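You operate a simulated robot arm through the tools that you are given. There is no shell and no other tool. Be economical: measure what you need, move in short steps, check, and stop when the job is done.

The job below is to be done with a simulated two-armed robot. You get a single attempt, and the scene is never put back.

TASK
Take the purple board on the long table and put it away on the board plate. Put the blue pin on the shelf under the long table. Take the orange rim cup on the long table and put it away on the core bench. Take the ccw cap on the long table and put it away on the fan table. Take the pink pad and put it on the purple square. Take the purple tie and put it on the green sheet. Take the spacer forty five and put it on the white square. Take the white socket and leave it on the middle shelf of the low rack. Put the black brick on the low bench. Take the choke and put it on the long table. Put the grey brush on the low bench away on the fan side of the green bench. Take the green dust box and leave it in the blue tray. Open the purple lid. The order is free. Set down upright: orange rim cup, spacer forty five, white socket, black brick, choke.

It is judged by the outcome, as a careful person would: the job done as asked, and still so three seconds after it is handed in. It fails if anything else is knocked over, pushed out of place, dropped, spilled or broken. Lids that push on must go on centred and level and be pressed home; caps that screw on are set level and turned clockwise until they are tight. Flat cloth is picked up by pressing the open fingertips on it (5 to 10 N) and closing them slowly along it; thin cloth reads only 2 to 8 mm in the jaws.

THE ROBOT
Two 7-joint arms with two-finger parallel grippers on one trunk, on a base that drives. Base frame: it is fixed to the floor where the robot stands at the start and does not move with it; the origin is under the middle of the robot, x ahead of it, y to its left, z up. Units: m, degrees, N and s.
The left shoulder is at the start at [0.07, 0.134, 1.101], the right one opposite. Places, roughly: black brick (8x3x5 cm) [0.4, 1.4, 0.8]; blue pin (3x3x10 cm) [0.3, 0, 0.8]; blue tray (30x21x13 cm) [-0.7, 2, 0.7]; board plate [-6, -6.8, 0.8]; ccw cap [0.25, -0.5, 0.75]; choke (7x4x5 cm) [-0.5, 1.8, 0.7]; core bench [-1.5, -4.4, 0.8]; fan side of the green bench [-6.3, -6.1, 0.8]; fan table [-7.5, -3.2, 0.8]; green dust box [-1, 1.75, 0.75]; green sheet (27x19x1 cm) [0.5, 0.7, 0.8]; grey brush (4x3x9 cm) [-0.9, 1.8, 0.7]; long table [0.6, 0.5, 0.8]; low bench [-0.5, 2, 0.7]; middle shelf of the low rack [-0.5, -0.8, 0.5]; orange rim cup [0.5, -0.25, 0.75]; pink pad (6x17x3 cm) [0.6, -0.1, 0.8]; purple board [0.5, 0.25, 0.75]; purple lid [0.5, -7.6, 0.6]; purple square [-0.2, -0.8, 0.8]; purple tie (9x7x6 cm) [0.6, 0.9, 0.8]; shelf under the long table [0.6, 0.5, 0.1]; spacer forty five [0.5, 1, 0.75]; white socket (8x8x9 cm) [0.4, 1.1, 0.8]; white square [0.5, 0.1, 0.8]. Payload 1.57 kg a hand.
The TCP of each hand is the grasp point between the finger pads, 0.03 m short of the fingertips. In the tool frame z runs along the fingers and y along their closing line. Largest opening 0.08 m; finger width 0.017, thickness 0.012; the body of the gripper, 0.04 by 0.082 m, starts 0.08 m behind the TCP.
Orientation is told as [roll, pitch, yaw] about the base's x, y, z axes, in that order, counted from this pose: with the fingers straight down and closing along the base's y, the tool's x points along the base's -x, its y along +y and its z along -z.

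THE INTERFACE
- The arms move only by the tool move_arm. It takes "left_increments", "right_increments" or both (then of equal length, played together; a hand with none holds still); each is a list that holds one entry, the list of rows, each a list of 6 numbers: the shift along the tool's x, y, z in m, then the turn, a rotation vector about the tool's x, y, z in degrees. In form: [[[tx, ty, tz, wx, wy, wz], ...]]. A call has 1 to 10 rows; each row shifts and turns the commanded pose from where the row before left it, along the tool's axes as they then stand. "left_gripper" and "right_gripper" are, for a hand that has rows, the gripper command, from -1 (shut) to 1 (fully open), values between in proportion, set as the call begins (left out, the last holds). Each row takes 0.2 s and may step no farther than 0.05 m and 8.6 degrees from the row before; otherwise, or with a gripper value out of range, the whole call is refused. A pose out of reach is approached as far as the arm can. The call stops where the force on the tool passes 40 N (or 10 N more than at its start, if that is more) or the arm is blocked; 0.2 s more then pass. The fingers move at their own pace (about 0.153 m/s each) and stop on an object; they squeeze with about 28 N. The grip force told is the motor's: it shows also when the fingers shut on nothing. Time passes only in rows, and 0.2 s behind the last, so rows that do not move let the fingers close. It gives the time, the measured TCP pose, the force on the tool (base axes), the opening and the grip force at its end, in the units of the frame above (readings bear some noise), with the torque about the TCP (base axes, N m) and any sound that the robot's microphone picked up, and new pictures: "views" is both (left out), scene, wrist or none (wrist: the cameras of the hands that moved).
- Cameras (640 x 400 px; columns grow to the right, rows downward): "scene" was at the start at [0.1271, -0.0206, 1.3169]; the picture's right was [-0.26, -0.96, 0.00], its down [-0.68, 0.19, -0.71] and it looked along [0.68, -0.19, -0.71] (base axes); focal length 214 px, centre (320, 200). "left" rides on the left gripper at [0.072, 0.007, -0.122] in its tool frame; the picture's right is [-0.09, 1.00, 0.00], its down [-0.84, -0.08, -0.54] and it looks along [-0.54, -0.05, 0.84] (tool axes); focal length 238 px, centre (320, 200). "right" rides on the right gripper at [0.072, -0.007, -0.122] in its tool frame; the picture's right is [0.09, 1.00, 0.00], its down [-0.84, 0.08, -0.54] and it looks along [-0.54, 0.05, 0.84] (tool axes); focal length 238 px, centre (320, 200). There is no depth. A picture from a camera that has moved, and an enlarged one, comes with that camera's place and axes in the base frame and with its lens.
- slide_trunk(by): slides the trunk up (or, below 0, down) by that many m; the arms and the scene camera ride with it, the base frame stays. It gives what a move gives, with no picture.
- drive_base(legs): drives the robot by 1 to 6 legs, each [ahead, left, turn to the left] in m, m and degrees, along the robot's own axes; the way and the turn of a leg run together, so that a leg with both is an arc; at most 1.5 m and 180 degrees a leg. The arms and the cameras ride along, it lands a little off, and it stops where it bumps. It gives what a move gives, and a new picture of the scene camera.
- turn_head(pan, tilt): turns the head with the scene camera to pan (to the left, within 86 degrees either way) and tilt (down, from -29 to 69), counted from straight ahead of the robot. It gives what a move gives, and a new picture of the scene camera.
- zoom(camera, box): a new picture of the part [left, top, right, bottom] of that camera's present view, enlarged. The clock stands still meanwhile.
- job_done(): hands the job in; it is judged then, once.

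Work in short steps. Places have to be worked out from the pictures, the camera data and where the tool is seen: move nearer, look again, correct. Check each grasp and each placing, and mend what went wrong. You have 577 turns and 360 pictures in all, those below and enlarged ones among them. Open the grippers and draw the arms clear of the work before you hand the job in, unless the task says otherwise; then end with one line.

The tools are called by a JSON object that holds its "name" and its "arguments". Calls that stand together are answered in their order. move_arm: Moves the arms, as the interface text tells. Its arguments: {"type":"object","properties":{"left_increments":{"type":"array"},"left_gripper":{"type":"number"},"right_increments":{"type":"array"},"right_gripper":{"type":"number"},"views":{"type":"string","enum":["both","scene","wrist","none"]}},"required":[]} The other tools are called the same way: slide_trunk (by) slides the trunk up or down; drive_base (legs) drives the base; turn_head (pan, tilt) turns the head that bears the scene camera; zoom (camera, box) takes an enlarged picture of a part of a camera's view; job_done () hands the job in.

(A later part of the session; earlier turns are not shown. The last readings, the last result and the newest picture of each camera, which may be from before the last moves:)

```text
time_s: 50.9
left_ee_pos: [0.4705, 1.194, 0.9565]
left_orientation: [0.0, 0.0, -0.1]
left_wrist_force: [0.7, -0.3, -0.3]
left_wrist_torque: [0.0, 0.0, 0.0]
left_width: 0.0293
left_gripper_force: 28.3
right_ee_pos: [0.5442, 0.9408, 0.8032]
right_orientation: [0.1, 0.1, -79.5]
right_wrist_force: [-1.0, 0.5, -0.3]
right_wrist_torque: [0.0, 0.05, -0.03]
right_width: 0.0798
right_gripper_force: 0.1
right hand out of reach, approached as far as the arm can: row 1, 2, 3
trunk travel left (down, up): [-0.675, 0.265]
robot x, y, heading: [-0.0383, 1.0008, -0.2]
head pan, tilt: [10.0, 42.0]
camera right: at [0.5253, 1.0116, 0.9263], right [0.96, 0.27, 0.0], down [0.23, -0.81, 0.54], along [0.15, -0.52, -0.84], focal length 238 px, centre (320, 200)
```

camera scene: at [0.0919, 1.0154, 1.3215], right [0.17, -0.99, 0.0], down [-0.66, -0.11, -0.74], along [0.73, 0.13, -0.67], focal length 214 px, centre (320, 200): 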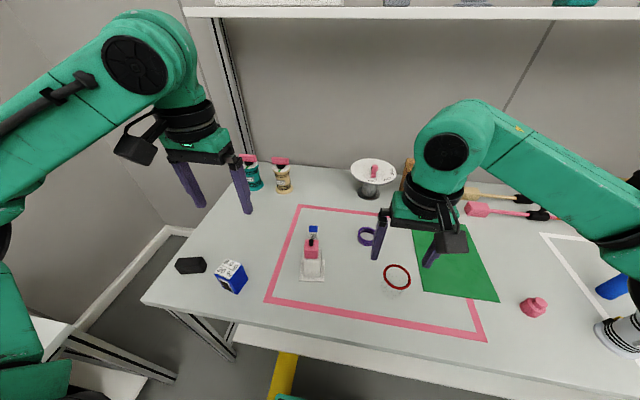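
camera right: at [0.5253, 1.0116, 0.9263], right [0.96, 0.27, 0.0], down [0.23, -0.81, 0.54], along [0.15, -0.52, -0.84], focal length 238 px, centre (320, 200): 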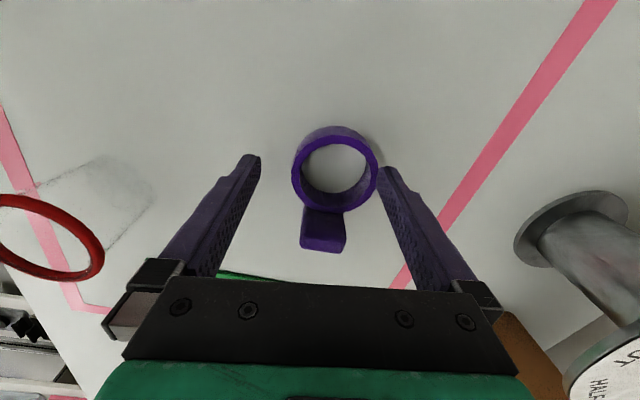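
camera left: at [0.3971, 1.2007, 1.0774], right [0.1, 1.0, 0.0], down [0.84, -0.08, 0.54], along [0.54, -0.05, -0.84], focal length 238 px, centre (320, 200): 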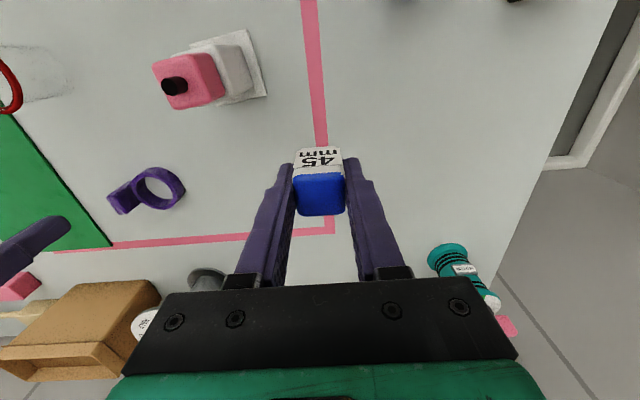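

Reach ran out. Lift, drive 0.05 ahead, then redo.

{"name": "move_arm", "arguments": {"right_increments": [[[0, 0, -0.045, 0, 0, 0], [0, 0, 0, 0, 0, 0]]], "views": "none"}}

{"name": "drive_base", "arguments": {"legs": [[0.05, 0, 0]]}}

{"name": "zoom", "arguments": {"camera": "right", "box": [0, 0, 640, 400]}}

```text
time_s: 51.5
left_ee_pos: [0.4702, 1.1928, 0.9566]
left_orientation: [-0.1, 0.0, -0.2]
left_wrist_force: [0.6, -0.3, -0.6]
left_wrist_torque: [0.0, 0.02, 0.01]
left_width: 0.0294
left_gripper_force: 27.6
right_ee_pos: [0.5437, 0.9408, 0.8495]
right_orientation: [0.0, 0.1, -79.7]
right_wrist_force: [0.1, -0.3, -0.3]
right_wrist_torque: [0.0, 0.02, 0.01]
right_width: 0.08
right_gripper_force: 0.0
trunk travel left (down, up): [-0.675, 0.265]
robot x, y, heading: [-0.0386, 1.0005, -0.4]
head pan, tilt: [10.0, 42.0]
```

```text
time_s: 52.4
left_ee_pos: [0.5184, 1.1922, 0.9575]
left_orientation: [-0.1, -0.1, -0.1]
left_wrist_force: [0.0, 0.3, -0.1]
left_wrist_torque: [0.01, -0.01, -0.01]
left_width: 0.0292
left_gripper_force: 28.5
right_ee_pos: [0.591, 0.9404, 0.8504]
right_orientation: [0.1, 0.1, -79.7]
right_wrist_force: [-1.3, 0.1, 1.3]
right_wrist_torque: [0.0, -0.03, -0.04]
right_width: 0.0799
right_gripper_force: 0.0
trunk travel left (down, up): [-0.675, 0.265]
robot x, y, heading: [0.016, 0.9998, 0.0]
head pan, tilt: [10.0, 42.0]
camera scene: at [0.1405, 1.0155, 1.3216], right [0.17, -0.99, 0.0], down [-0.66, -0.11, -0.74], along [0.73, 0.13, -0.67], focal length 214 px, centre (320, 200)
```

scene: 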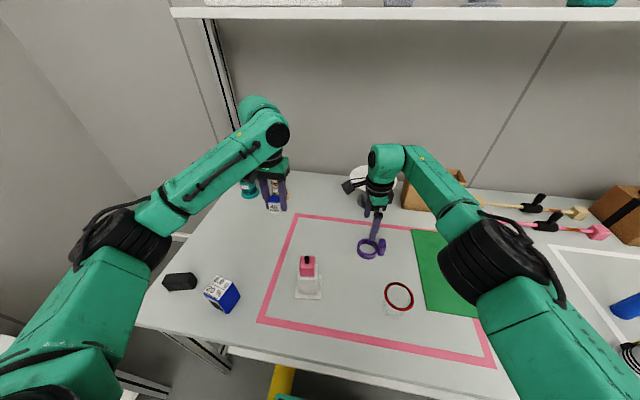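

```text
1.00 times, centred on (320, 200) of right
camera zoom: at [0.5732, 1.0107, 0.9725], right [0.96, 0.27, 0.0], down [0.23, -0.81, 0.54], along [0.15, -0.52, -0.84], focal length 238 px, centre (320, 200)
```

zoom: 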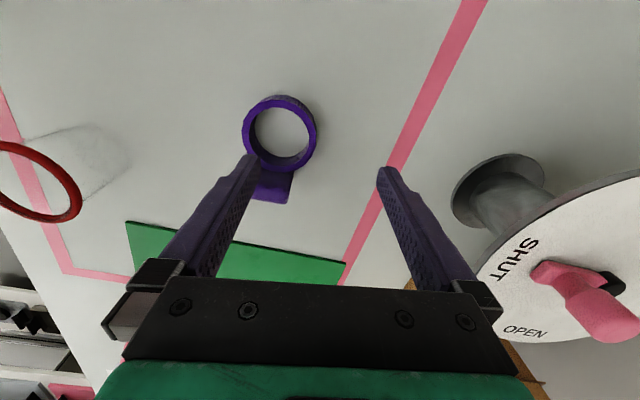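

Target ring (0.558, 0.947): shift, lower, then look.

{"name": "move_arm", "arguments": {"right_increments": [[[0.0126, -0.031, 0, 0, 0, 0], [0, 0, 0.03, 0, 0, 0], [0, 0, 0.028, 0, 0, 0], [0, 0, 0, 0, 0, 0]]], "views": "wrist"}}

```text
time_s: 53.4
left_ee_pos: [0.5192, 1.1918, 0.9564]
left_orientation: [-0.1, 0.0, -0.2]
left_wrist_force: [0.1, 0.3, 0.2]
left_wrist_torque: [0.02, 0.0, 0.0]
left_width: 0.0291
left_gripper_force: 28.1
right_ee_pos: [0.5618, 0.9473, 0.7924]
right_orientation: [0.0, 0.2, -79.7]
right_wrist_force: [-0.2, -0.4, -0.2]
right_wrist_torque: [-0.01, -0.04, -0.01]
right_width: 0.0799
right_gripper_force: 0.0
trunk travel left (down, up): [-0.675, 0.265]
robot x, y, heading: [0.01, 0.9997, -0.0]
head pan, tilt: [10.0, 42.0]
camera right: at [0.5424, 1.0173, 0.9144], right [0.96, 0.27, 0.0], down [0.23, -0.81, 0.54], along [0.15, -0.52, -0.84], focal length 238 px, centre (320, 200)
```

right: 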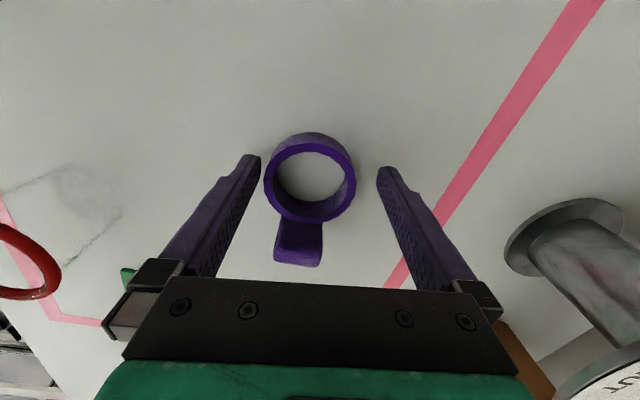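

Ring between the fingers. Lower a little and close.

{"name": "move_arm", "arguments": {"right_increments": [[[0, -0.003, 0.007, 0, 0, 0], [0, 0, 0, 0, 0, 0]]], "views": "none"}}

{"name": "move_arm", "arguments": {"right_increments": [[[0, 0, 0, 0, 0, 0], [0, 0, 0, 0, 0, 0], [0, 0, 0, 0, 0, 0]]], "right_gripper": -1, "views": "none"}}

{"name": "move_arm", "arguments": {"right_increments": [[[0, 0, -0.04, 0, 0, 0], [0, 0, -0.04, 0, 0, 0], [0, 0, -0.03, 0, 0, 0], [0, 0, 0, 0, 0, 0]]], "views": "both"}}

```text
time_s: 54.0
left_ee_pos: [0.5199, 1.192, 0.9546]
left_orientation: [0.1, 0.1, -0.3]
left_wrist_force: [-0.2, 0.5, 0.0]
left_wrist_torque: [-0.01, -0.02, 0.03]
left_width: 0.0291
left_gripper_force: 28.4
right_ee_pos: [0.557, 0.9471, 0.7841]
right_orientation: [0.1, 0.1, -79.7]
right_wrist_force: [0.0, 1.2, 0.3]
right_wrist_torque: [0.01, 0.0, -0.02]
right_width: 0.0802
right_gripper_force: 0.1
trunk travel left (down, up): [-0.675, 0.265]
robot x, y, heading: [0.0106, 1.0045, -0.2]
head pan, tilt: [10.0, 42.0]
```

```text
time_s: 54.8
left_ee_pos: [0.5193, 1.1922, 0.9557]
left_orientation: [0.0, 0.0, -0.2]
left_wrist_force: [0.7, -0.5, 0.5]
left_wrist_torque: [-0.01, 0.02, 0.0]
left_width: 0.0296
left_gripper_force: 28.0
right_ee_pos: [0.558, 0.946, 0.7834]
right_orientation: [0.0, 0.1, -79.7]
right_wrist_force: [0.1, -0.5, 0.0]
right_wrist_torque: [0.0, -0.02, -0.04]
right_width: 0.0613
right_gripper_force: 28.1
trunk travel left (down, up): [-0.675, 0.265]
robot x, y, heading: [0.0111, 1.0013, -0.3]
head pan, tilt: [10.0, 42.0]
```

```text
time_s: 55.8
left_ee_pos: [0.5205, 1.1937, 0.9553]
left_orientation: [0.1, 0.0, -0.2]
left_wrist_force: [0.4, 0.0, -1.3]
left_wrist_torque: [0.01, -0.02, -0.03]
left_width: 0.029
left_gripper_force: 28.6
right_ee_pos: [0.5584, 0.9458, 0.8942]
right_orientation: [-0.1, 0.1, -79.8]
right_wrist_force: [0.7, -0.6, 0.0]
right_wrist_torque: [-0.03, 0.0, 0.01]
right_width: 0.0614
right_gripper_force: 28.3
trunk travel left (down, up): [-0.675, 0.265]
robot x, y, heading: [0.0119, 0.9983, -0.5]
head pan, tilt: [10.0, 42.0]
camera scene: at [0.1433, 1.0155, 1.3212], right [0.17, -0.99, 0.0], down [-0.66, -0.11, -0.74], along [0.73, 0.13, -0.67], focal length 214 px, centre (320, 200)
camera right: at [0.5399, 1.0176, 1.016], right [0.96, 0.27, 0.0], down [0.23, -0.81, 0.54], along [0.14, -0.52, -0.84], focal length 238 px, centre (320, 200)
```

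scene: 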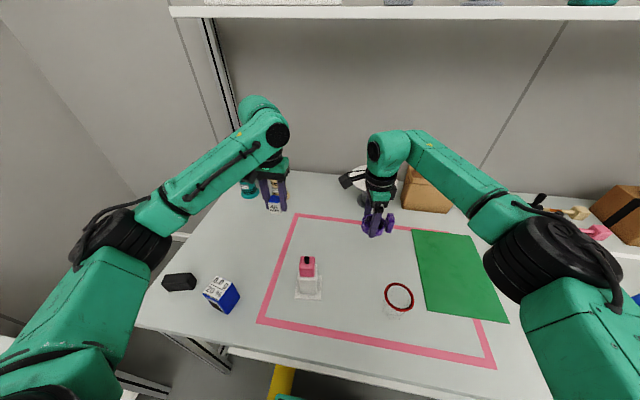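
right: 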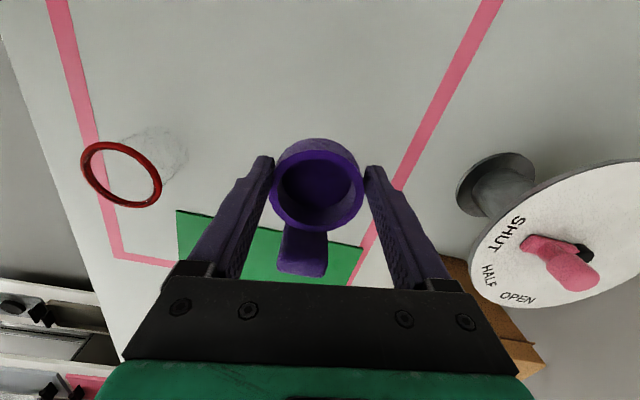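

Tie is held. Green sheet spans x 0.40–0.67, y 0.60–0.79; carry the ring to (0.53, 0.715) and look.

{"name": "move_arm", "arguments": {"right_increments": [[[-0.0445, -0.0136, 0, 0, 0, 0], [-0.0445, -0.0136, 0, 0, 0, 0], [-0.0445, -0.0136, 0, 0, 0, 0], [-0.0445, -0.0136, 0, 0, 0, 0], [-0.0445, -0.0136, 0, 0, 0, 0], [0, 0, 0.04, 0, 0, 0], [0, 0, 0.035, 0, 0, 0], [0, 0, 0, 0, 0, 0]]], "views": "both"}}

```text
time_s: 57.6
left_ee_pos: [0.5207, 1.1928, 0.956]
left_orientation: [0.0, 0.0, -0.2]
left_wrist_force: [-0.3, -0.3, -0.3]
left_wrist_torque: [-0.01, -0.01, 0.02]
left_width: 0.0294
left_gripper_force: 28.4
right_ee_pos: [0.5304, 0.7169, 0.8182]
right_orientation: [-0.1, 0.1, -79.7]
right_wrist_force: [0.7, -0.8, -0.8]
right_wrist_torque: [0.0, -0.04, -0.03]
right_width: 0.0611
right_gripper_force: 28.0
trunk travel left (down, up): [-0.675, 0.265]
robot x, y, heading: [0.0137, 0.9961, -0.1]
head pan, tilt: [10.0, 42.0]
camera scene: at [0.1427, 1.0156, 1.3213], right [0.17, -0.99, 0.0], down [-0.66, -0.11, -0.74], along [0.73, 0.13, -0.67], focal length 214 px, centre (320, 200)
camera right: at [0.5119, 0.7857, 0.9408], right [0.96, 0.27, 0.0], down [0.23, -0.81, 0.54], along [0.15, -0.52, -0.84], focal length 238 px, centre (320, 200)
```

scene: 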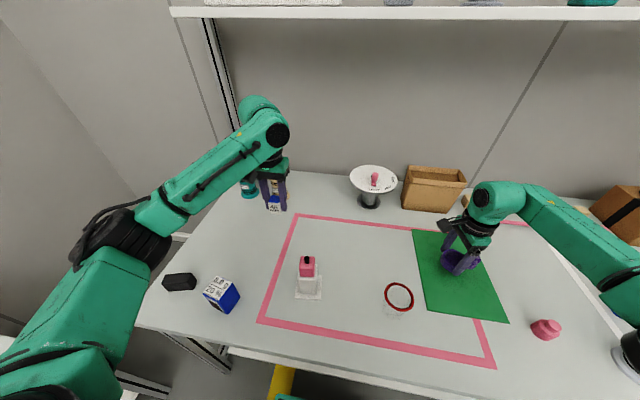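
right: 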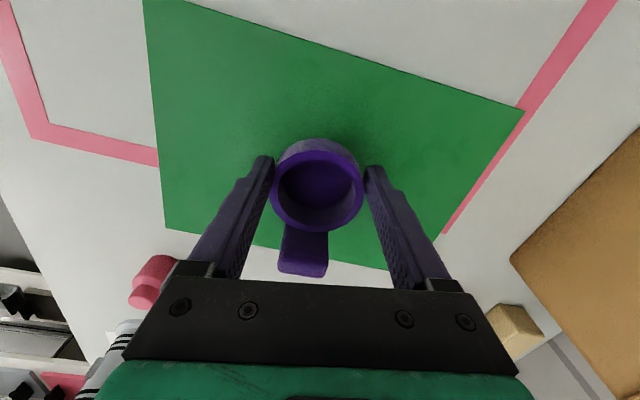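

Shift 2 cm back to +y so the tag also lands on the sheet, then lower to contact.

{"name": "move_arm", "arguments": {"right_increments": [[[0.02, 0.0035, 0, 0, 0, 0], [0, 0, 0.012, 0, 0, 0], [0, 0, 0.008, 0, 0, 0], [0, 0, 0.004, 0, 0, 0], [0, 0, 0.004, 0, 0, 0], [0, 0, 0, 0, 0, 0]]], "views": "none"}}

```text
time_s: 59.0
left_ee_pos: [0.5213, 1.1917, 0.9557]
left_orientation: [0.0, 0.0, -0.3]
left_wrist_force: [0.0, -0.1, -0.8]
left_wrist_torque: [0.0, 0.01, 0.03]
left_width: 0.0291
left_gripper_force: 28.0
right_ee_pos: [0.5296, 0.7355, 0.7898]
right_orientation: [0.0, 0.2, -79.8]
right_wrist_force: [0.5, 0.6, 0.1]
right_wrist_torque: [-0.01, -0.01, 0.01]
right_width: 0.0615
right_gripper_force: 27.7
trunk travel left (down, up): [-0.675, 0.265]
robot x, y, heading: [0.0112, 1.0003, -0.4]
head pan, tilt: [10.0, 42.0]
```

Not yet in contact at 0.790; a few mm more.

{"name": "move_arm", "arguments": {"right_increments": [[[0, 0, 0.003, 0, 0, 0], [0, 0, 0.002, 0, 0, 0], [0, 0, 0, 0, 0, 0]]], "views": "none"}}

{"name": "move_arm", "arguments": {"right_increments": [[[0, 0, 0, 0, 0, 0], [0, 0, 0, 0, 0, 0], [0, 0, 0, 0, 0, 0]]], "right_gripper": 1, "views": "none"}}

{"name": "move_arm", "arguments": {"right_increments": [[[0, 0, -0.02, 0, 0, 0], [0, 0, -0.04, 0, 0, 0], [0, 0, -0.045, 0, 0, 0], [0, 0, -0.045, 0, 0, 0], [0, 0, 0, 0, 0, 0]]], "views": "wrist"}}

```text
time_s: 59.8
left_ee_pos: [0.5188, 1.1932, 0.9582]
left_orientation: [-0.1, -0.1, -0.1]
left_wrist_force: [0.1, -0.1, -0.7]
left_wrist_torque: [-0.01, 0.0, -0.03]
left_width: 0.0292
left_gripper_force: 28.1
right_ee_pos: [0.5299, 0.7372, 0.7887]
right_orientation: [0.3, 0.1, -79.7]
right_wrist_force: [4.7, -3.0, 21.4]
right_wrist_torque: [-0.41, 0.08, -0.01]
right_width: 0.0611
right_gripper_force: 27.6
trunk travel left (down, up): [-0.675, 0.265]
robot x, y, heading: [0.013, 0.9986, -0.4]
head pan, tilt: [10.0, 42.0]
```

```text
time_s: 60.6
left_ee_pos: [0.5193, 1.1925, 0.9556]
left_orientation: [0.0, -0.1, -0.2]
left_wrist_force: [-0.2, 0.0, 0.0]
left_wrist_torque: [0.02, -0.01, 0.0]
left_width: 0.0294
left_gripper_force: 27.6
right_ee_pos: [0.5291, 0.7361, 0.785]
right_orientation: [-0.1, 0.1, -79.7]
right_wrist_force: [-1.0, 0.3, 0.0]
right_wrist_torque: [0.03, -0.01, 0.03]
right_width: 0.0795
right_gripper_force: 0.0
trunk travel left (down, up): [-0.675, 0.265]
robot x, y, heading: [0.0082, 1.0023, -0.3]
head pan, tilt: [10.0, 42.0]
```

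```text
time_s: 61.8
left_ee_pos: [0.521, 1.1932, 0.9563]
left_orientation: [0.0, 0.0, -0.2]
left_wrist_force: [0.1, 1.0, -0.8]
left_wrist_torque: [-0.01, 0.02, -0.02]
left_width: 0.0293
left_gripper_force: 28.4
right_ee_pos: [0.5308, 0.7361, 0.9361]
right_orientation: [0.0, 0.2, -79.7]
right_wrist_force: [-0.3, 0.3, 0.2]
right_wrist_torque: [-0.01, -0.01, 0.01]
right_width: 0.0802
right_gripper_force: 0.1
trunk travel left (down, up): [-0.675, 0.265]
robot x, y, heading: [0.013, 0.9981, -0.2]
head pan, tilt: [10.0, 42.0]
camera right: at [0.512, 0.8053, 1.0581], right [0.96, 0.27, 0.0], down [0.23, -0.81, 0.54], along [0.14, -0.52, -0.84], focal length 238 px, centre (320, 200)
```

right: 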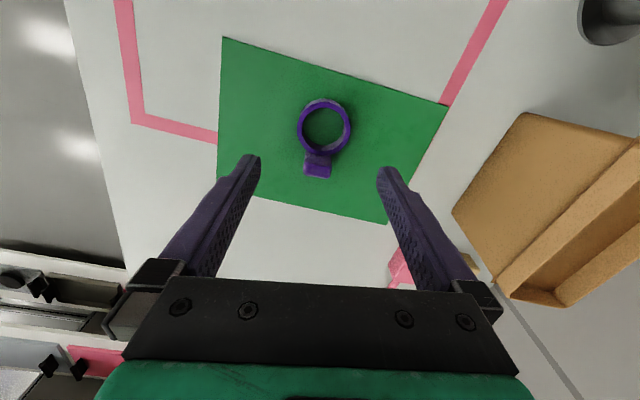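

Tie rests on the sheet. Turn the right hand back to yaw 0, then move the base left for the socket.

{"name": "move_arm", "arguments": {"right_increments": [[[0, 0, -0.02, 0, 0, -8.5], [0, 0, -0.02, 0, 0, -8.5], [0, 0, -0.02, 0, 0, -8.5], [0, 0, 0, 0, 0, -8.5], [0, 0, 0, 0, 0, -8.5], [0, 0, 0, 0, 0, -8.5], [0, 0, 0, 0, 0, -8.5], [0, 0, 0, 0, 0, -8.5], [0, 0, 0, 0, 0, -8.5], [0.04, 0, 0, 0, 0, -3.2]]], "views": "none"}}

{"name": "move_arm", "arguments": {"right_increments": [[[0.04, 0.02, 0, 0, 0, 0], [0.04, 0.02, 0, 0, 0, 0], [0.04, 0.02, 0, 0, 0, 0], [0.04, 0.02, 0, 0, 0, 0], [0.04, 0.02, 0, 0, 0, 0], [0, 0, 0, 0, 0, 0]]], "views": "none"}}

{"name": "drive_base", "arguments": {"legs": [[-0.06, 0.2, 0]]}}

```text
time_s: 64.0
left_ee_pos: [0.5182, 1.1908, 0.958]
left_orientation: [0.0, -0.1, -0.2]
left_wrist_force: [-0.5, -0.7, 0.4]
left_wrist_torque: [0.01, -0.02, -0.02]
left_width: 0.029
left_gripper_force: 27.6
right_ee_pos: [0.4894, 0.7375, 0.9972]
right_orientation: [0.3, -0.1, 0.1]
right_wrist_force: [-0.7, -0.7, -0.1]
right_wrist_torque: [-0.01, -0.03, 0.02]
right_width: 0.0799
right_gripper_force: 0.1
trunk travel left (down, up): [-0.675, 0.265]
robot x, y, heading: [0.0125, 0.9989, -0.5]
head pan, tilt: [10.0, 42.0]
```

```text
time_s: 65.4
left_ee_pos: [0.5199, 1.192, 0.9563]
left_orientation: [0.0, -0.1, -0.2]
left_wrist_force: [0.4, -0.8, -1.3]
left_wrist_torque: [0.02, 0.02, 0.01]
left_width: 0.0294
left_gripper_force: 28.2
right_ee_pos: [0.2901, 0.8381, 0.9958]
right_orientation: [0.1, 0.1, 0.0]
right_wrist_force: [0.6, -0.5, -0.2]
right_wrist_torque: [0.03, 0.02, -0.01]
right_width: 0.0801
right_gripper_force: 0.1
trunk travel left (down, up): [-0.675, 0.265]
robot x, y, heading: [0.0134, 1.0036, 0.1]
head pan, tilt: [10.0, 42.0]
```

```text
time_s: 67.0
left_ee_pos: [0.4621, 1.3918, 0.9563]
left_orientation: [-0.1, 0.1, -0.2]
left_wrist_force: [0.2, 0.3, -0.6]
left_wrist_torque: [0.0, 0.0, -0.02]
left_width: 0.0292
left_gripper_force: 27.7
right_ee_pos: [0.2333, 1.0374, 0.9962]
right_orientation: [0.1, 0.1, 0.0]
right_wrist_force: [-0.4, 0.1, 0.5]
right_wrist_torque: [0.01, 0.01, 0.03]
right_width: 0.0801
right_gripper_force: 0.0
trunk travel left (down, up): [-0.675, 0.265]
robot x, y, heading: [-0.0489, 1.2017, -0.3]
head pan, tilt: [10.0, 42.0]
camera scene: at [0.0847, 1.2148, 1.3212], right [0.17, -0.99, 0.0], down [-0.66, -0.11, -0.74], along [0.73, 0.13, -0.67], focal length 214 px, centre (320, 200)
```

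scene: 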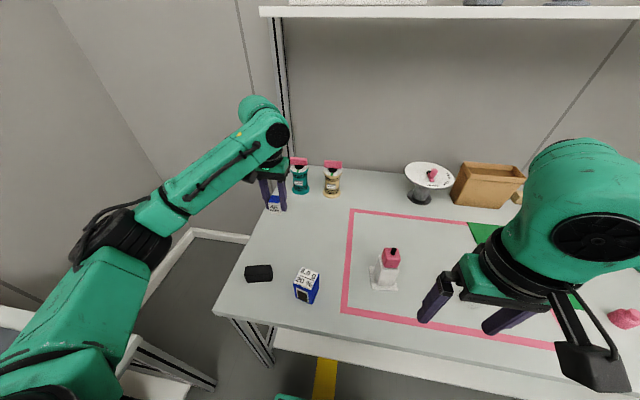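

Pitch the right hand to -45° (fingers forward-down) before approaching the socket.

{"name": "move_arm", "arguments": {"right_increments": [[[0, 0.008, 0, 0, -8.5, 0], [0, 0.008, 0, 0, -8.5, 0], [0, 0.008, 0, 0, -8.5, 0], [0, 0.008, 0, 0, -8.5, 0], [0, 0.008, 0, 0, -8.5, 0], [0, 0.008, 0, 0, -2.5, 0], [0, 0, 0, 0, 0, 0]]], "views": "wrist"}}

```text
time_s: 68.6
left_ee_pos: [0.4618, 1.392, 0.9562]
left_orientation: [0.0, 0.0, -0.1]
left_wrist_force: [0.7, 0.2, -0.2]
left_wrist_torque: [0.03, 0.02, -0.01]
left_width: 0.029
left_gripper_force: 28.1
right_ee_pos: [0.2774, 1.1126, 1.0283]
right_orientation: [0.2, -44.9, -0.1]
right_wrist_force: [0.0, -0.2, -0.8]
right_wrist_torque: [0.05, 0.0, 0.0]
right_width: 0.0802
right_gripper_force: 0.1
right hand out of reach, approached as far as the arm can: row 3, 4, 5
trunk travel left (down, up): [-0.675, 0.265]
robot x, y, heading: [-0.045, 1.1971, -0.2]
head pan, tilt: [10.0, 42.0]
camera right: at [0.1419, 1.1074, 1.0654], right [-0.06, 1.0, -0.06], down [0.21, 0.08, 0.97], along [0.98, 0.05, -0.21], focal length 238 px, centre (320, 200)
```

right: 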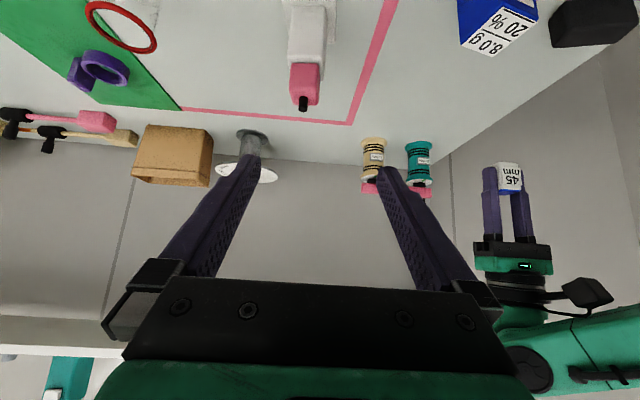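

Socket body about (0.40, 1.086), with the pink plug on top to z ≈ 0.89. Approach the pre-grasp (0.315, 1.086, 0.89).

{"name": "move_arm", "arguments": {"right_increments": [[[0.0177, -0.0068, 0.0311, 0, 0, 0], [0.0177, -0.0068, 0.0311, 0, 0, 0], [0.0177, -0.0068, 0.0311, 0, 0, 0], [0.0177, -0.0068, 0.0311, 0, 0, 0], [0, 0, 0, 0, 0, 0]]], "views": "both"}}

```text
time_s: 69.8
left_ee_pos: [0.4605, 1.3924, 0.9571]
left_orientation: [0.0, 0.0, -0.2]
left_wrist_force: [0.8, -0.8, 0.1]
left_wrist_torque: [-0.01, -0.01, 0.0]
left_width: 0.029
left_gripper_force: 28.0
right_ee_pos: [0.3246, 1.0954, 0.8936]
right_orientation: [0.1, -45.0, -0.1]
right_wrist_force: [0.1, -1.4, 0.0]
right_wrist_torque: [0.03, -0.01, 0.01]
right_width: 0.0804
right_gripper_force: 0.2
right hand out of reach, approached as far as the arm can: row 1, 2
trunk travel left (down, up): [-0.675, 0.265]
robot x, y, heading: [-0.0464, 1.1987, -0.1]
head pan, tilt: [10.0, 42.0]
camera scene: at [0.0833, 1.2157, 1.3214], right [0.17, -0.99, 0.0], down [-0.66, -0.11, -0.74], along [0.73, 0.13, -0.67], focal length 214 px, centre (320, 200)
camera right: at [0.1884, 1.0898, 0.9292], right [-0.07, 1.0, -0.06], down [0.21, 0.08, 0.98], along [0.98, 0.05, -0.21], focal length 238 px, centre (320, 200)
```

scene: 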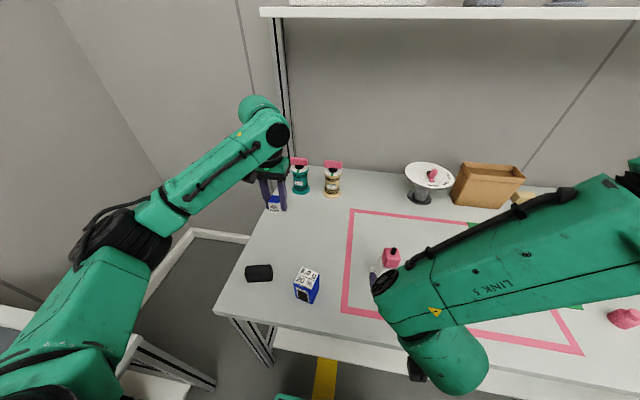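
right: 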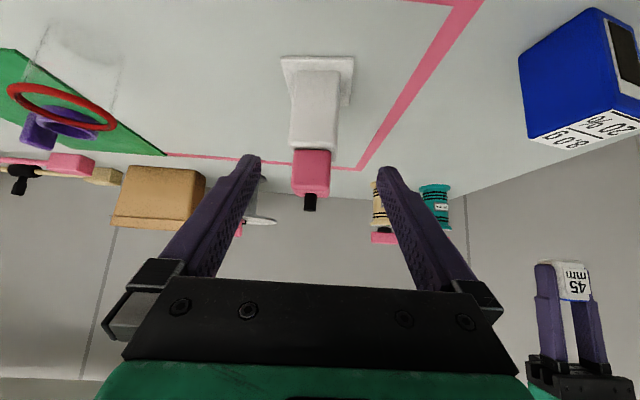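

Socket body at (0.39, 1.09); opening straddles it. Advance along the fingers.

{"name": "move_arm", "arguments": {"right_increments": [[[0.0205, -0.005, 0, 0, 0, 0], [0, 0, 0.03, 0, 0, 0], [0, 0, 0.03, 0, 0, 0], [0, 0, 0.03, 0, 0, 0], [0, 0, 0.02, 0, 0, 0], [0, 0, 0, 0, 0, 0]]], "views": "both"}}

```text
time_s: 71.2
left_ee_pos: [0.4609, 1.3935, 0.9557]
left_orientation: [0.0, 0.0, -0.2]
left_wrist_force: [0.2, -0.7, 0.1]
left_wrist_torque: [0.02, 0.0, -0.02]
left_width: 0.0291
left_gripper_force: 27.9
right_ee_pos: [0.3884, 1.0906, 0.8007]
right_orientation: [0.1, -45.0, 0.0]
right_wrist_force: [-0.1, -0.1, 0.4]
right_wrist_torque: [-0.02, 0.01, 0.02]
right_width: 0.08
right_gripper_force: 0.0
trunk travel left (down, up): [-0.675, 0.265]
robot x, y, heading: [-0.048, 1.1991, -0.4]
head pan, tilt: [10.0, 42.0]
camera scene: at [0.0842, 1.2156, 1.3213], right [0.17, -0.99, 0.0], down [-0.66, -0.11, -0.74], along [0.73, 0.13, -0.67], focal length 214 px, centre (320, 200)
camera right: at [0.2526, 1.0847, 0.8368], right [-0.07, 1.0, -0.06], down [0.21, 0.08, 0.97], along [0.98, 0.05, -0.21], focal length 238 px, centre (320, 200)
```

scene: 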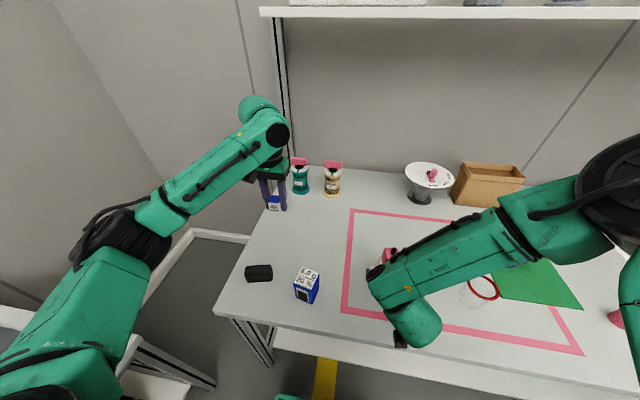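
right: 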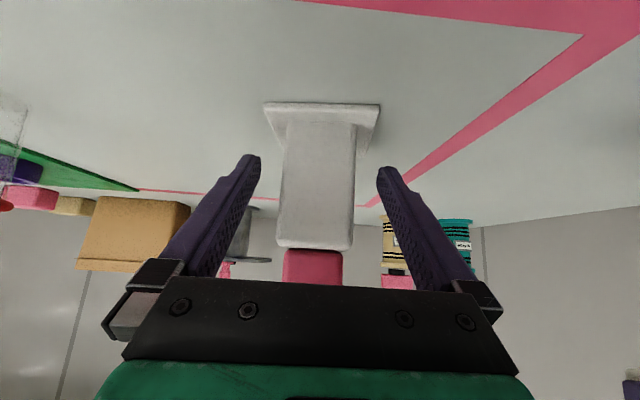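

The base's front edge is at x 0.38, so its centre is near 0.42. Advance 25 mm horizontally and close.

{"name": "move_arm", "arguments": {"right_increments": [[[-0.0177, 0.0, 0.0177, 0, 0, 0], [0, 0, 0, 0, 0, 0]]], "views": "wrist"}}

{"name": "move_arm", "arguments": {"right_increments": [[[0, 0, 0, 0, 0, 0], [0, 0, 0, 0, 0, 0], [0, 0, 0, 0, 0, 0]]], "right_gripper": -1, "views": "none"}}

```text
time_s: 71.8
left_ee_pos: [0.4616, 1.393, 0.9565]
left_orientation: [0.0, 0.1, -0.1]
left_wrist_force: [0.5, 0.0, -0.9]
left_wrist_torque: [-0.01, 0.01, 0.02]
left_width: 0.0293
left_gripper_force: 28.5
right_ee_pos: [0.4129, 1.0917, 0.8016]
right_orientation: [0.1, -45.0, -0.1]
right_wrist_force: [0.6, 0.4, 0.0]
right_wrist_torque: [-0.01, -0.03, 0.0]
right_width: 0.0797
right_gripper_force: 0.0
trunk travel left (down, up): [-0.675, 0.265]
robot x, y, heading: [-0.0464, 1.2008, -0.1]
head pan, tilt: [10.0, 42.0]
camera right: at [0.2774, 1.0852, 0.8376], right [-0.07, 1.0, -0.06], down [0.21, 0.08, 0.97], along [0.98, 0.05, -0.21], focal length 238 px, centre (320, 200)
```

right: 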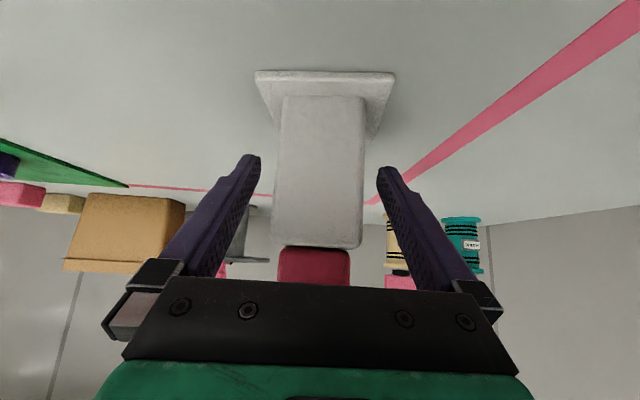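

```text
time_s: 72.6
left_ee_pos: [0.4609, 1.3923, 0.9562]
left_orientation: [0.0, 0.0, -0.2]
left_wrist_force: [0.1, -0.5, 0.3]
left_wrist_torque: [0.0, 0.02, -0.01]
left_width: 0.0292
left_gripper_force: 28.0
right_ee_pos: [0.4137, 1.0903, 0.8003]
right_orientation: [0.0, -45.1, -0.2]
right_wrist_force: [0.5, 0.6, 1.2]
right_wrist_torque: [-0.13, -0.19, 0.02]
right_width: 0.0456
right_gripper_force: 28.5
trunk travel left (down, up): [-0.675, 0.265]
robot x, y, heading: [-0.0456, 1.1984, -0.3]
head pan, tilt: [10.0, 42.0]
```

Gripped (46 mm). Lift straight up.

{"name": "move_arm", "arguments": {"right_increments": [[[-0.02, 0, -0.02, 0, 0, 0], [-0.03, 0, -0.03, 0, 0, 0], [-0.03, 0, -0.03, 0, 0, 0], [-0.03, 0, -0.03, 0, 0, 0], [0, 0, 0, 0, 0, 0]]], "views": "both"}}

```text
time_s: 73.8
left_ee_pos: [0.4627, 1.3921, 0.9558]
left_orientation: [0.0, 0.1, -0.2]
left_wrist_force: [0.5, -0.7, -0.9]
left_wrist_torque: [-0.03, 0.03, 0.0]
left_width: 0.0293
left_gripper_force: 28.0
right_ee_pos: [0.4147, 1.0898, 0.9563]
right_orientation: [0.1, -44.9, -0.1]
right_wrist_force: [0.0, -0.4, -2.2]
right_wrist_torque: [0.02, -0.03, -0.01]
right_width: 0.0458
right_gripper_force: 27.9
trunk travel left (down, up): [-0.675, 0.265]
robot x, y, heading: [-0.0505, 1.2061, -0.2]
head pan, tilt: [10.0, 42.0]
camera scene: at [0.0855, 1.2158, 1.3211], right [0.17, -0.99, 0.0], down [-0.66, -0.11, -0.74], along [0.73, 0.13, -0.67], focal length 214 px, centre (320, 200)
camera right: at [0.2782, 1.0844, 0.9925], right [-0.07, 1.0, -0.06], down [0.21, 0.08, 0.97], along [0.98, 0.05, -0.21], focal length 238 px, centre (320, 200)
```

scene: 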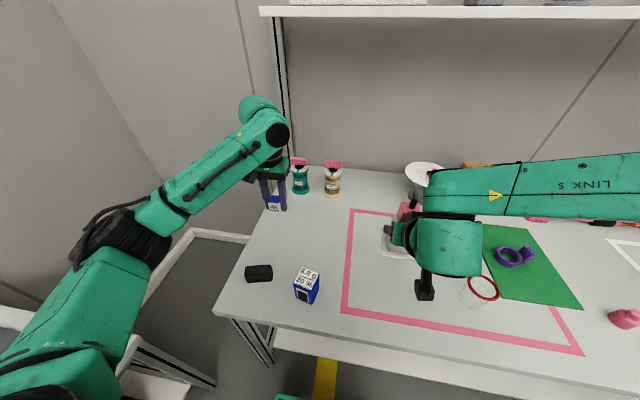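
right: 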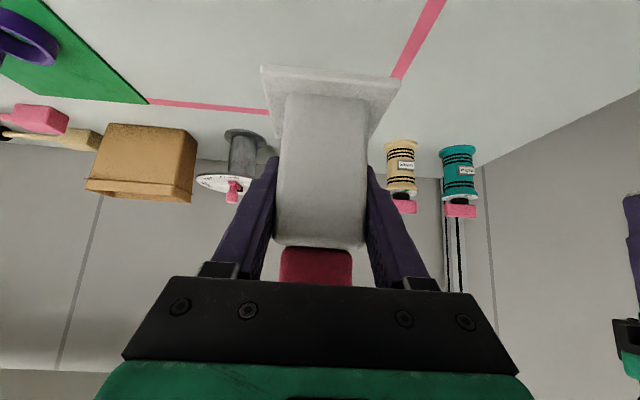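

Both held. Drive back, along the table to y ≈ -0.2, and in again at the white square.

{"name": "drive_base", "arguments": {"legs": [[-0.15, 0, 0], [0, -1.4, 0], [0.17, 0, 0]]}}

{"name": "zoom", "arguments": {"camera": "left", "box": [0, 0, 640, 400]}}

```text
time_s: 82.8
left_ee_pos: [0.4778, -0.0027, 0.9563]
left_orientation: [0.0, -0.1, 0.3]
left_wrist_force: [-0.3, -0.2, -1.0]
left_wrist_torque: [-0.03, 0.03, 0.0]
left_width: 0.0291
left_gripper_force: 28.3
right_ee_pos: [0.432, -0.3066, 0.956]
right_orientation: [0.1, -45.0, 0.5]
right_wrist_force: [-0.6, -0.3, -1.5]
right_wrist_torque: [-0.03, 0.04, 0.02]
right_width: 0.0456
right_gripper_force: 28.0
trunk travel left (down, up): [-0.675, 0.265]
robot x, y, heading: [-0.0258, -0.2003, 0.1]
head pan, tilt: [10.0, 42.0]
camera scene: at [0.1012, -0.1828, 1.3214], right [0.18, -0.98, 0.0], down [-0.66, -0.12, -0.74], along [0.73, 0.13, -0.67], focal length 214 px, centre (320, 200)
```

scene: 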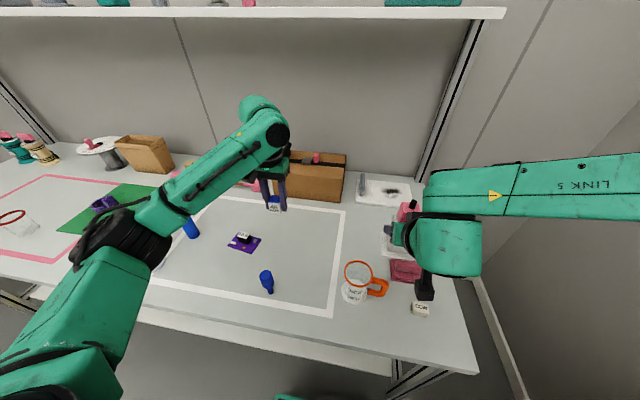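

```text
1.00 times, centred on (320, 200) of left
camera zoom: at [0.4048, 0.0032, 1.0777], right [0.09, 1.0, 0.0], down [0.84, -0.07, 0.54], along [0.54, -0.05, -0.84], focal length 238 px, centre (320, 200)
```

zoom: 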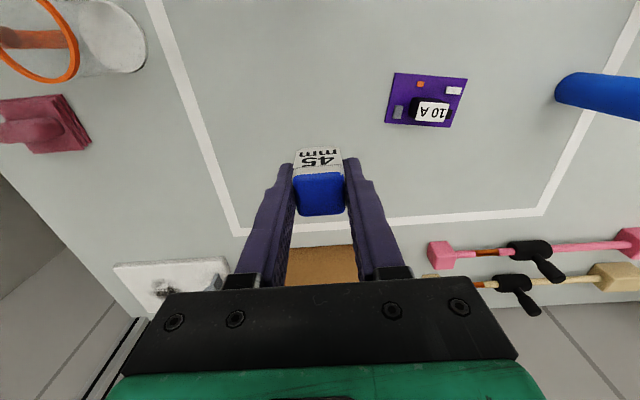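

Lower the spacer at about (0.55, -0.04), inside the white outline.

{"name": "move_arm", "arguments": {"left_increments": [[[-0.036, -0.0185, 0, 0, 0, 0], [-0.036, -0.0185, 0, 0, 0, 0], [0, 0, 0.04, 0, 0, 0], [0, 0, 0.04, 0, 0, 0], [0, 0, 0.04, 0, 0, 0], [0, 0, 0.04, 0, 0, 0], [0, 0, 0.005, 0, 0, 0], [0, 0, 0.004, 0, 0, 0], [0, 0, 0, 0, 0, 0]]], "views": "wrist"}}

```text
time_s: 84.8
left_ee_pos: [0.5495, -0.0408, 0.785]
left_orientation: [0.0, 0.0, 0.3]
left_wrist_force: [0.3, -0.5, 1.7]
left_wrist_torque: [0.0, -0.02, 0.01]
left_width: 0.0293
left_gripper_force: 28.3
right_ee_pos: [0.432, -0.3058, 0.9564]
right_orientation: [0.2, -44.9, 0.3]
right_wrist_force: [0.3, -0.2, -1.3]
right_wrist_torque: [0.03, -0.02, 0.01]
right_width: 0.0458
right_gripper_force: 28.1
trunk travel left (down, up): [-0.675, 0.265]
robot x, y, heading: [-0.0242, -0.1989, 0.0]
head pan, tilt: [10.0, 42.0]
camera left: at [0.4772, -0.0343, 0.9077], right [0.09, 1.0, 0.0], down [0.84, -0.07, 0.54], along [0.54, -0.05, -0.84], focal length 238 px, centre (320, 200)
```

left: 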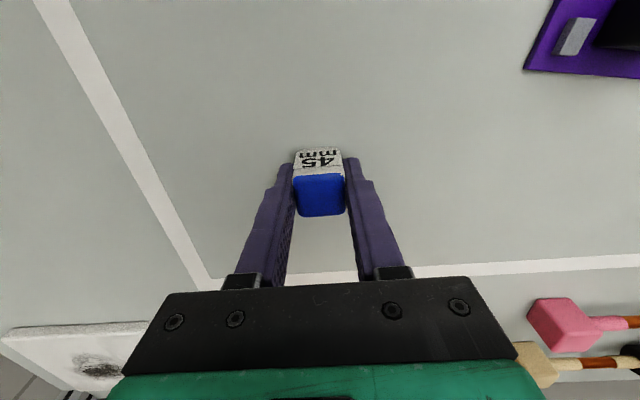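

Just touching (1.7 N). Open and lift.

{"name": "move_arm", "arguments": {"left_increments": [[[0, 0, 0.001, 0, 0, 0], [0, 0, 0, 0, 0, 0], [0, 0, 0, 0, 0, 0]]], "left_gripper": 0.6, "views": "none"}}

{"name": "move_arm", "arguments": {"left_increments": [[[0, 0, -0.03, 0, 0, 0], [0, 0, -0.04, 0, 0, 0], [0, 0, -0.04, 0, 0, 0], [0, 0, -0.04, 0, 0, 0], [0.04, 0.02, -0.02, 0, 0, 0]]], "views": "wrist"}}

```text
time_s: 85.6
left_ee_pos: [0.55, -0.0396, 0.7844]
left_orientation: [0.1, -0.1, 0.2]
left_wrist_force: [-0.6, 0.6, 0.3]
left_wrist_torque: [0.02, 0.0, 0.02]
left_width: 0.0641
left_gripper_force: 0.0
right_ee_pos: [0.433, -0.3061, 0.9559]
right_orientation: [0.2, -44.9, 0.4]
right_wrist_force: [0.3, -0.2, -2.4]
right_wrist_torque: [0.0, 0.0, -0.02]
right_width: 0.0456
right_gripper_force: 27.6
trunk travel left (down, up): [-0.675, 0.265]
robot x, y, heading: [-0.0315, -0.1994, -0.0]
head pan, tilt: [10.0, 42.0]
```

```text
time_s: 86.8
left_ee_pos: [0.5074, -0.0168, 0.9569]
left_orientation: [0.0, 0.0, 0.3]
left_wrist_force: [-0.3, 0.1, -0.8]
left_wrist_torque: [-0.03, -0.04, 0.01]
left_width: 0.064
left_gripper_force: 0.1
right_ee_pos: [0.4311, -0.3017, 0.9575]
right_orientation: [-0.1, -45.1, 0.4]
right_wrist_force: [-0.3, 1.4, -1.1]
right_wrist_torque: [0.02, 0.02, -0.01]
right_width: 0.0457
right_gripper_force: 27.8
trunk travel left (down, up): [-0.675, 0.265]
robot x, y, heading: [-0.028, -0.1949, -0.0]
head pan, tilt: [10.0, 42.0]
camera left: at [0.4354, -0.011, 1.0782], right [0.09, 1.0, 0.0], down [0.84, -0.07, 0.54], along [0.54, -0.05, -0.84], focal length 238 px, centre (320, 200)
```

left: 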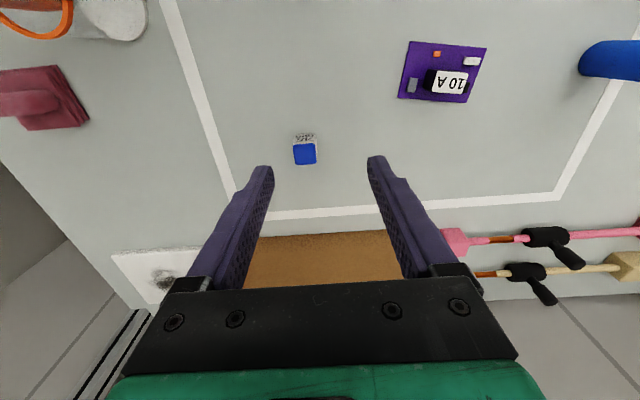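

Spacer is standing well. With the free left hand fetch the blue pin at about (0.335, 0).

{"name": "move_arm", "arguments": {"left_increments": [[[0.04, 0.005, 0, 0, 0, 0], [0.04, 0.005, 0, 0, 0, 0], [0.04, 0.005, 0, 0, 0, 0], [0.04, 0.002, 0, 0, 0, 0], [0, 0, 0, 0, 0, 0]]], "left_gripper": 1, "views": "both"}}

```text
time_s: 88.0
left_ee_pos: [0.3518, -0.0035, 0.9567]
left_orientation: [-0.1, 0.1, 0.3]
left_wrist_force: [0.0, -0.4, 0.0]
left_wrist_torque: [-0.02, 0.03, 0.01]
left_width: 0.0802
left_gripper_force: 0.0
right_ee_pos: [0.4324, -0.3058, 0.9559]
right_orientation: [0.1, -44.9, 0.3]
right_wrist_force: [0.4, -0.4, -2.1]
right_wrist_torque: [0.01, -0.01, -0.01]
right_width: 0.0456
right_gripper_force: 27.5
trunk travel left (down, up): [-0.675, 0.265]
robot x, y, heading: [-0.031, -0.1992, 0.4]
head pan, tilt: [10.0, 42.0]
camera scene: at [0.1033, -0.1832, 1.3211], right [0.18, -0.98, 0.0], down [-0.66, -0.12, -0.74], along [0.73, 0.13, -0.67], focal length 214 px, centre (320, 200)
camera left: at [0.2791, 0.0023, 1.0775], right [0.09, 1.0, 0.0], down [0.84, -0.07, 0.54], along [0.54, -0.05, -0.84], focal length 238 px, centre (320, 200)
```

scene: 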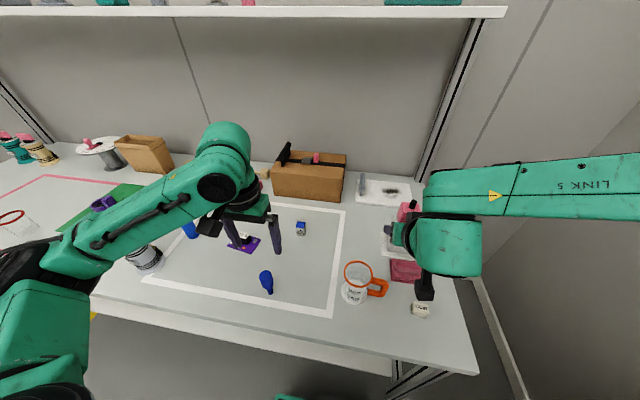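
left: 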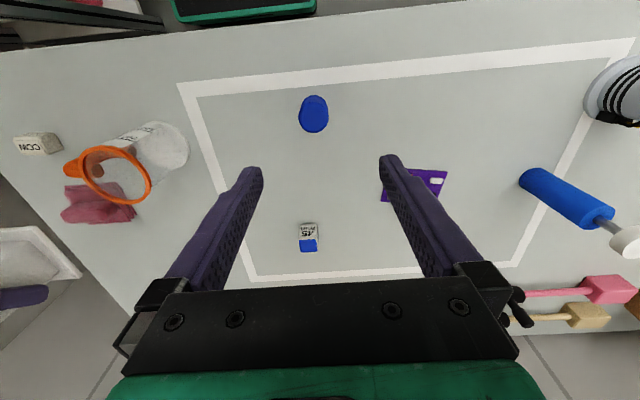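

Pin top at (0.331, -0.009). Centre and lower, then close.

{"name": "move_arm", "arguments": {"left_increments": [[[0.021, -0.006, 0, 0, 0, 0], [0, 0, 0.04, 0, 0, 0], [0, 0, 0.03, 0, 0, 0], [0, 0, 0, 0, 0, 0]]], "views": "wrist"}}

```text
time_s: 89.0
left_ee_pos: [0.3296, -0.0101, 0.886]
left_orientation: [0.0, 0.0, 0.2]
left_wrist_force: [-0.7, -0.3, 0.2]
left_wrist_torque: [0.03, 0.0, -0.01]
left_width: 0.08
left_gripper_force: 0.0
right_ee_pos: [0.4328, -0.3067, 0.9567]
right_orientation: [0.2, -45.1, 0.4]
right_wrist_force: [0.7, -0.3, -1.4]
right_wrist_torque: [-0.03, 0.01, 0.02]
right_width: 0.0456
right_gripper_force: 28.0
trunk travel left (down, up): [-0.675, 0.265]
robot x, y, heading: [-0.0319, -0.1969, 0.4]
head pan, tilt: [10.0, 42.0]
camera left: at [0.2576, -0.0035, 1.0069], right [0.09, 1.0, 0.0], down [0.84, -0.07, 0.54], along [0.54, -0.05, -0.84], focal length 238 px, centre (320, 200)
```

left: 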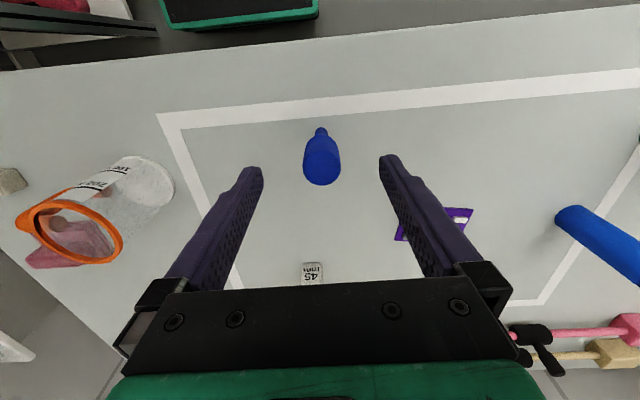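

Pin stands with its wide body up. Lower to z 0.815 and close.

{"name": "move_arm", "arguments": {"left_increments": [[[-0.003, 0, 0.036, 0, 0, 0], [0, 0, 0.035, 0, 0, 0], [0, 0, 0, 0, 0, 0]]], "views": "wrist"}}

{"name": "move_arm", "arguments": {"left_increments": [[[0, 0, 0, 0, 0, 0], [0, 0, 0, 0, 0, 0], [0, 0, 0, 0, 0, 0]]], "left_gripper": -1, "views": "none"}}

{"name": "move_arm", "arguments": {"left_increments": [[[0, 0, -0.03, 0, 0, 0], [0, 0, -0.04, 0, 0, 0], [0, 0, -0.04, 0, 0, 0], [0, 0, -0.04, 0, 0, 0], [0, 0, 0, 0, 0, 0]]], "views": "wrist"}}

```text
time_s: 89.8
left_ee_pos: [0.3325, -0.0083, 0.8149]
left_orientation: [0.1, 0.1, 0.2]
left_wrist_force: [-0.3, -0.3, 0.0]
left_wrist_torque: [0.0, -0.01, 0.0]
left_width: 0.0802
left_gripper_force: 0.1
right_ee_pos: [0.4322, -0.3056, 0.9571]
right_orientation: [0.3, -44.9, 0.4]
right_wrist_force: [0.4, 0.7, -1.7]
right_wrist_torque: [-0.03, 0.04, 0.01]
right_width: 0.0457
right_gripper_force: 28.2
trunk travel left (down, up): [-0.675, 0.265]
robot x, y, heading: [-0.0259, -0.1995, 0.2]
head pan, tilt: [10.0, 42.0]
camera left: at [0.2604, -0.0029, 0.9356], right [0.09, 1.0, 0.0], down [0.84, -0.07, 0.54], along [0.54, -0.05, -0.84], focal length 238 px, centre (320, 200)
```

left: 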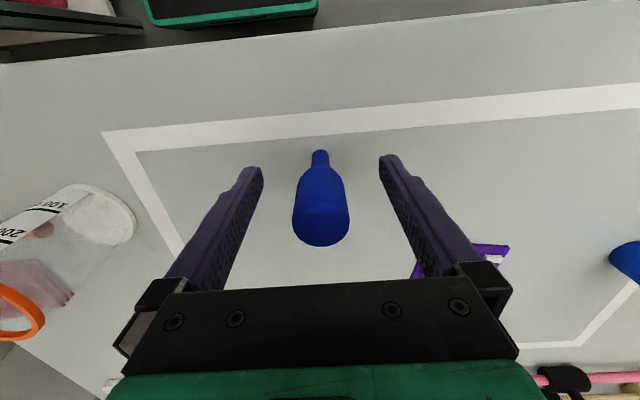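

```text
time_s: 90.6
left_ee_pos: [0.3325, -0.0091, 0.8158]
left_orientation: [0.1, 0.0, 0.1]
left_wrist_force: [-0.7, 0.2, 0.2]
left_wrist_torque: [0.01, 0.01, -0.01]
left_width: 0.0284
left_gripper_force: 27.9
right_ee_pos: [0.4326, -0.3059, 0.9573]
right_orientation: [0.2, -44.9, 0.4]
right_wrist_force: [0.1, -0.4, -1.9]
right_wrist_torque: [-0.03, -0.01, -0.03]
right_width: 0.0458
right_gripper_force: 27.5
trunk travel left (down, up): [-0.675, 0.265]
robot x, y, heading: [-0.0279, -0.2022, 0.4]
head pan, tilt: [10.0, 42.0]
```

```text
time_s: 91.8
left_ee_pos: [0.3317, -0.0096, 0.965]
left_orientation: [0.1, 0.2, 0.2]
left_wrist_force: [-0.6, 0.1, -0.1]
left_wrist_torque: [-0.03, 0.05, -0.02]
left_width: 0.0284
left_gripper_force: 28.4
right_ee_pos: [0.4327, -0.3057, 0.9566]
right_orientation: [0.1, -44.9, 0.4]
right_wrist_force: [-0.8, 0.2, -1.7]
right_wrist_torque: [0.02, -0.05, 0.01]
right_width: 0.0458
right_gripper_force: 28.1
trunk travel left (down, up): [-0.675, 0.265]
robot x, y, heading: [-0.0314, -0.1994, 0.2]
head pan, tilt: [10.0, 42.0]
camera left: at [0.2601, -0.0038, 1.0867], right [0.09, 1.0, 0.0], down [0.84, -0.07, 0.54], along [0.54, -0.05, -0.84], focal length 238 px, centre (320, 200)
```

left: 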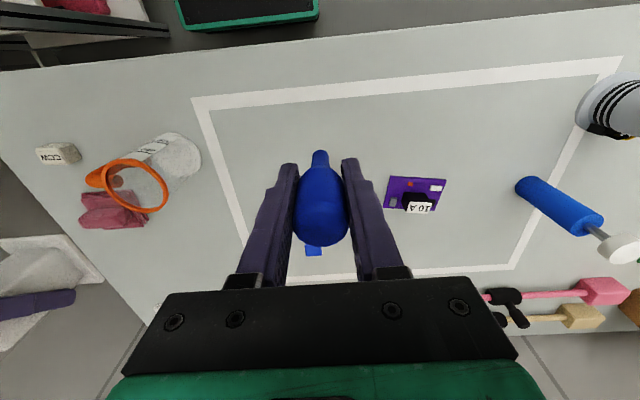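

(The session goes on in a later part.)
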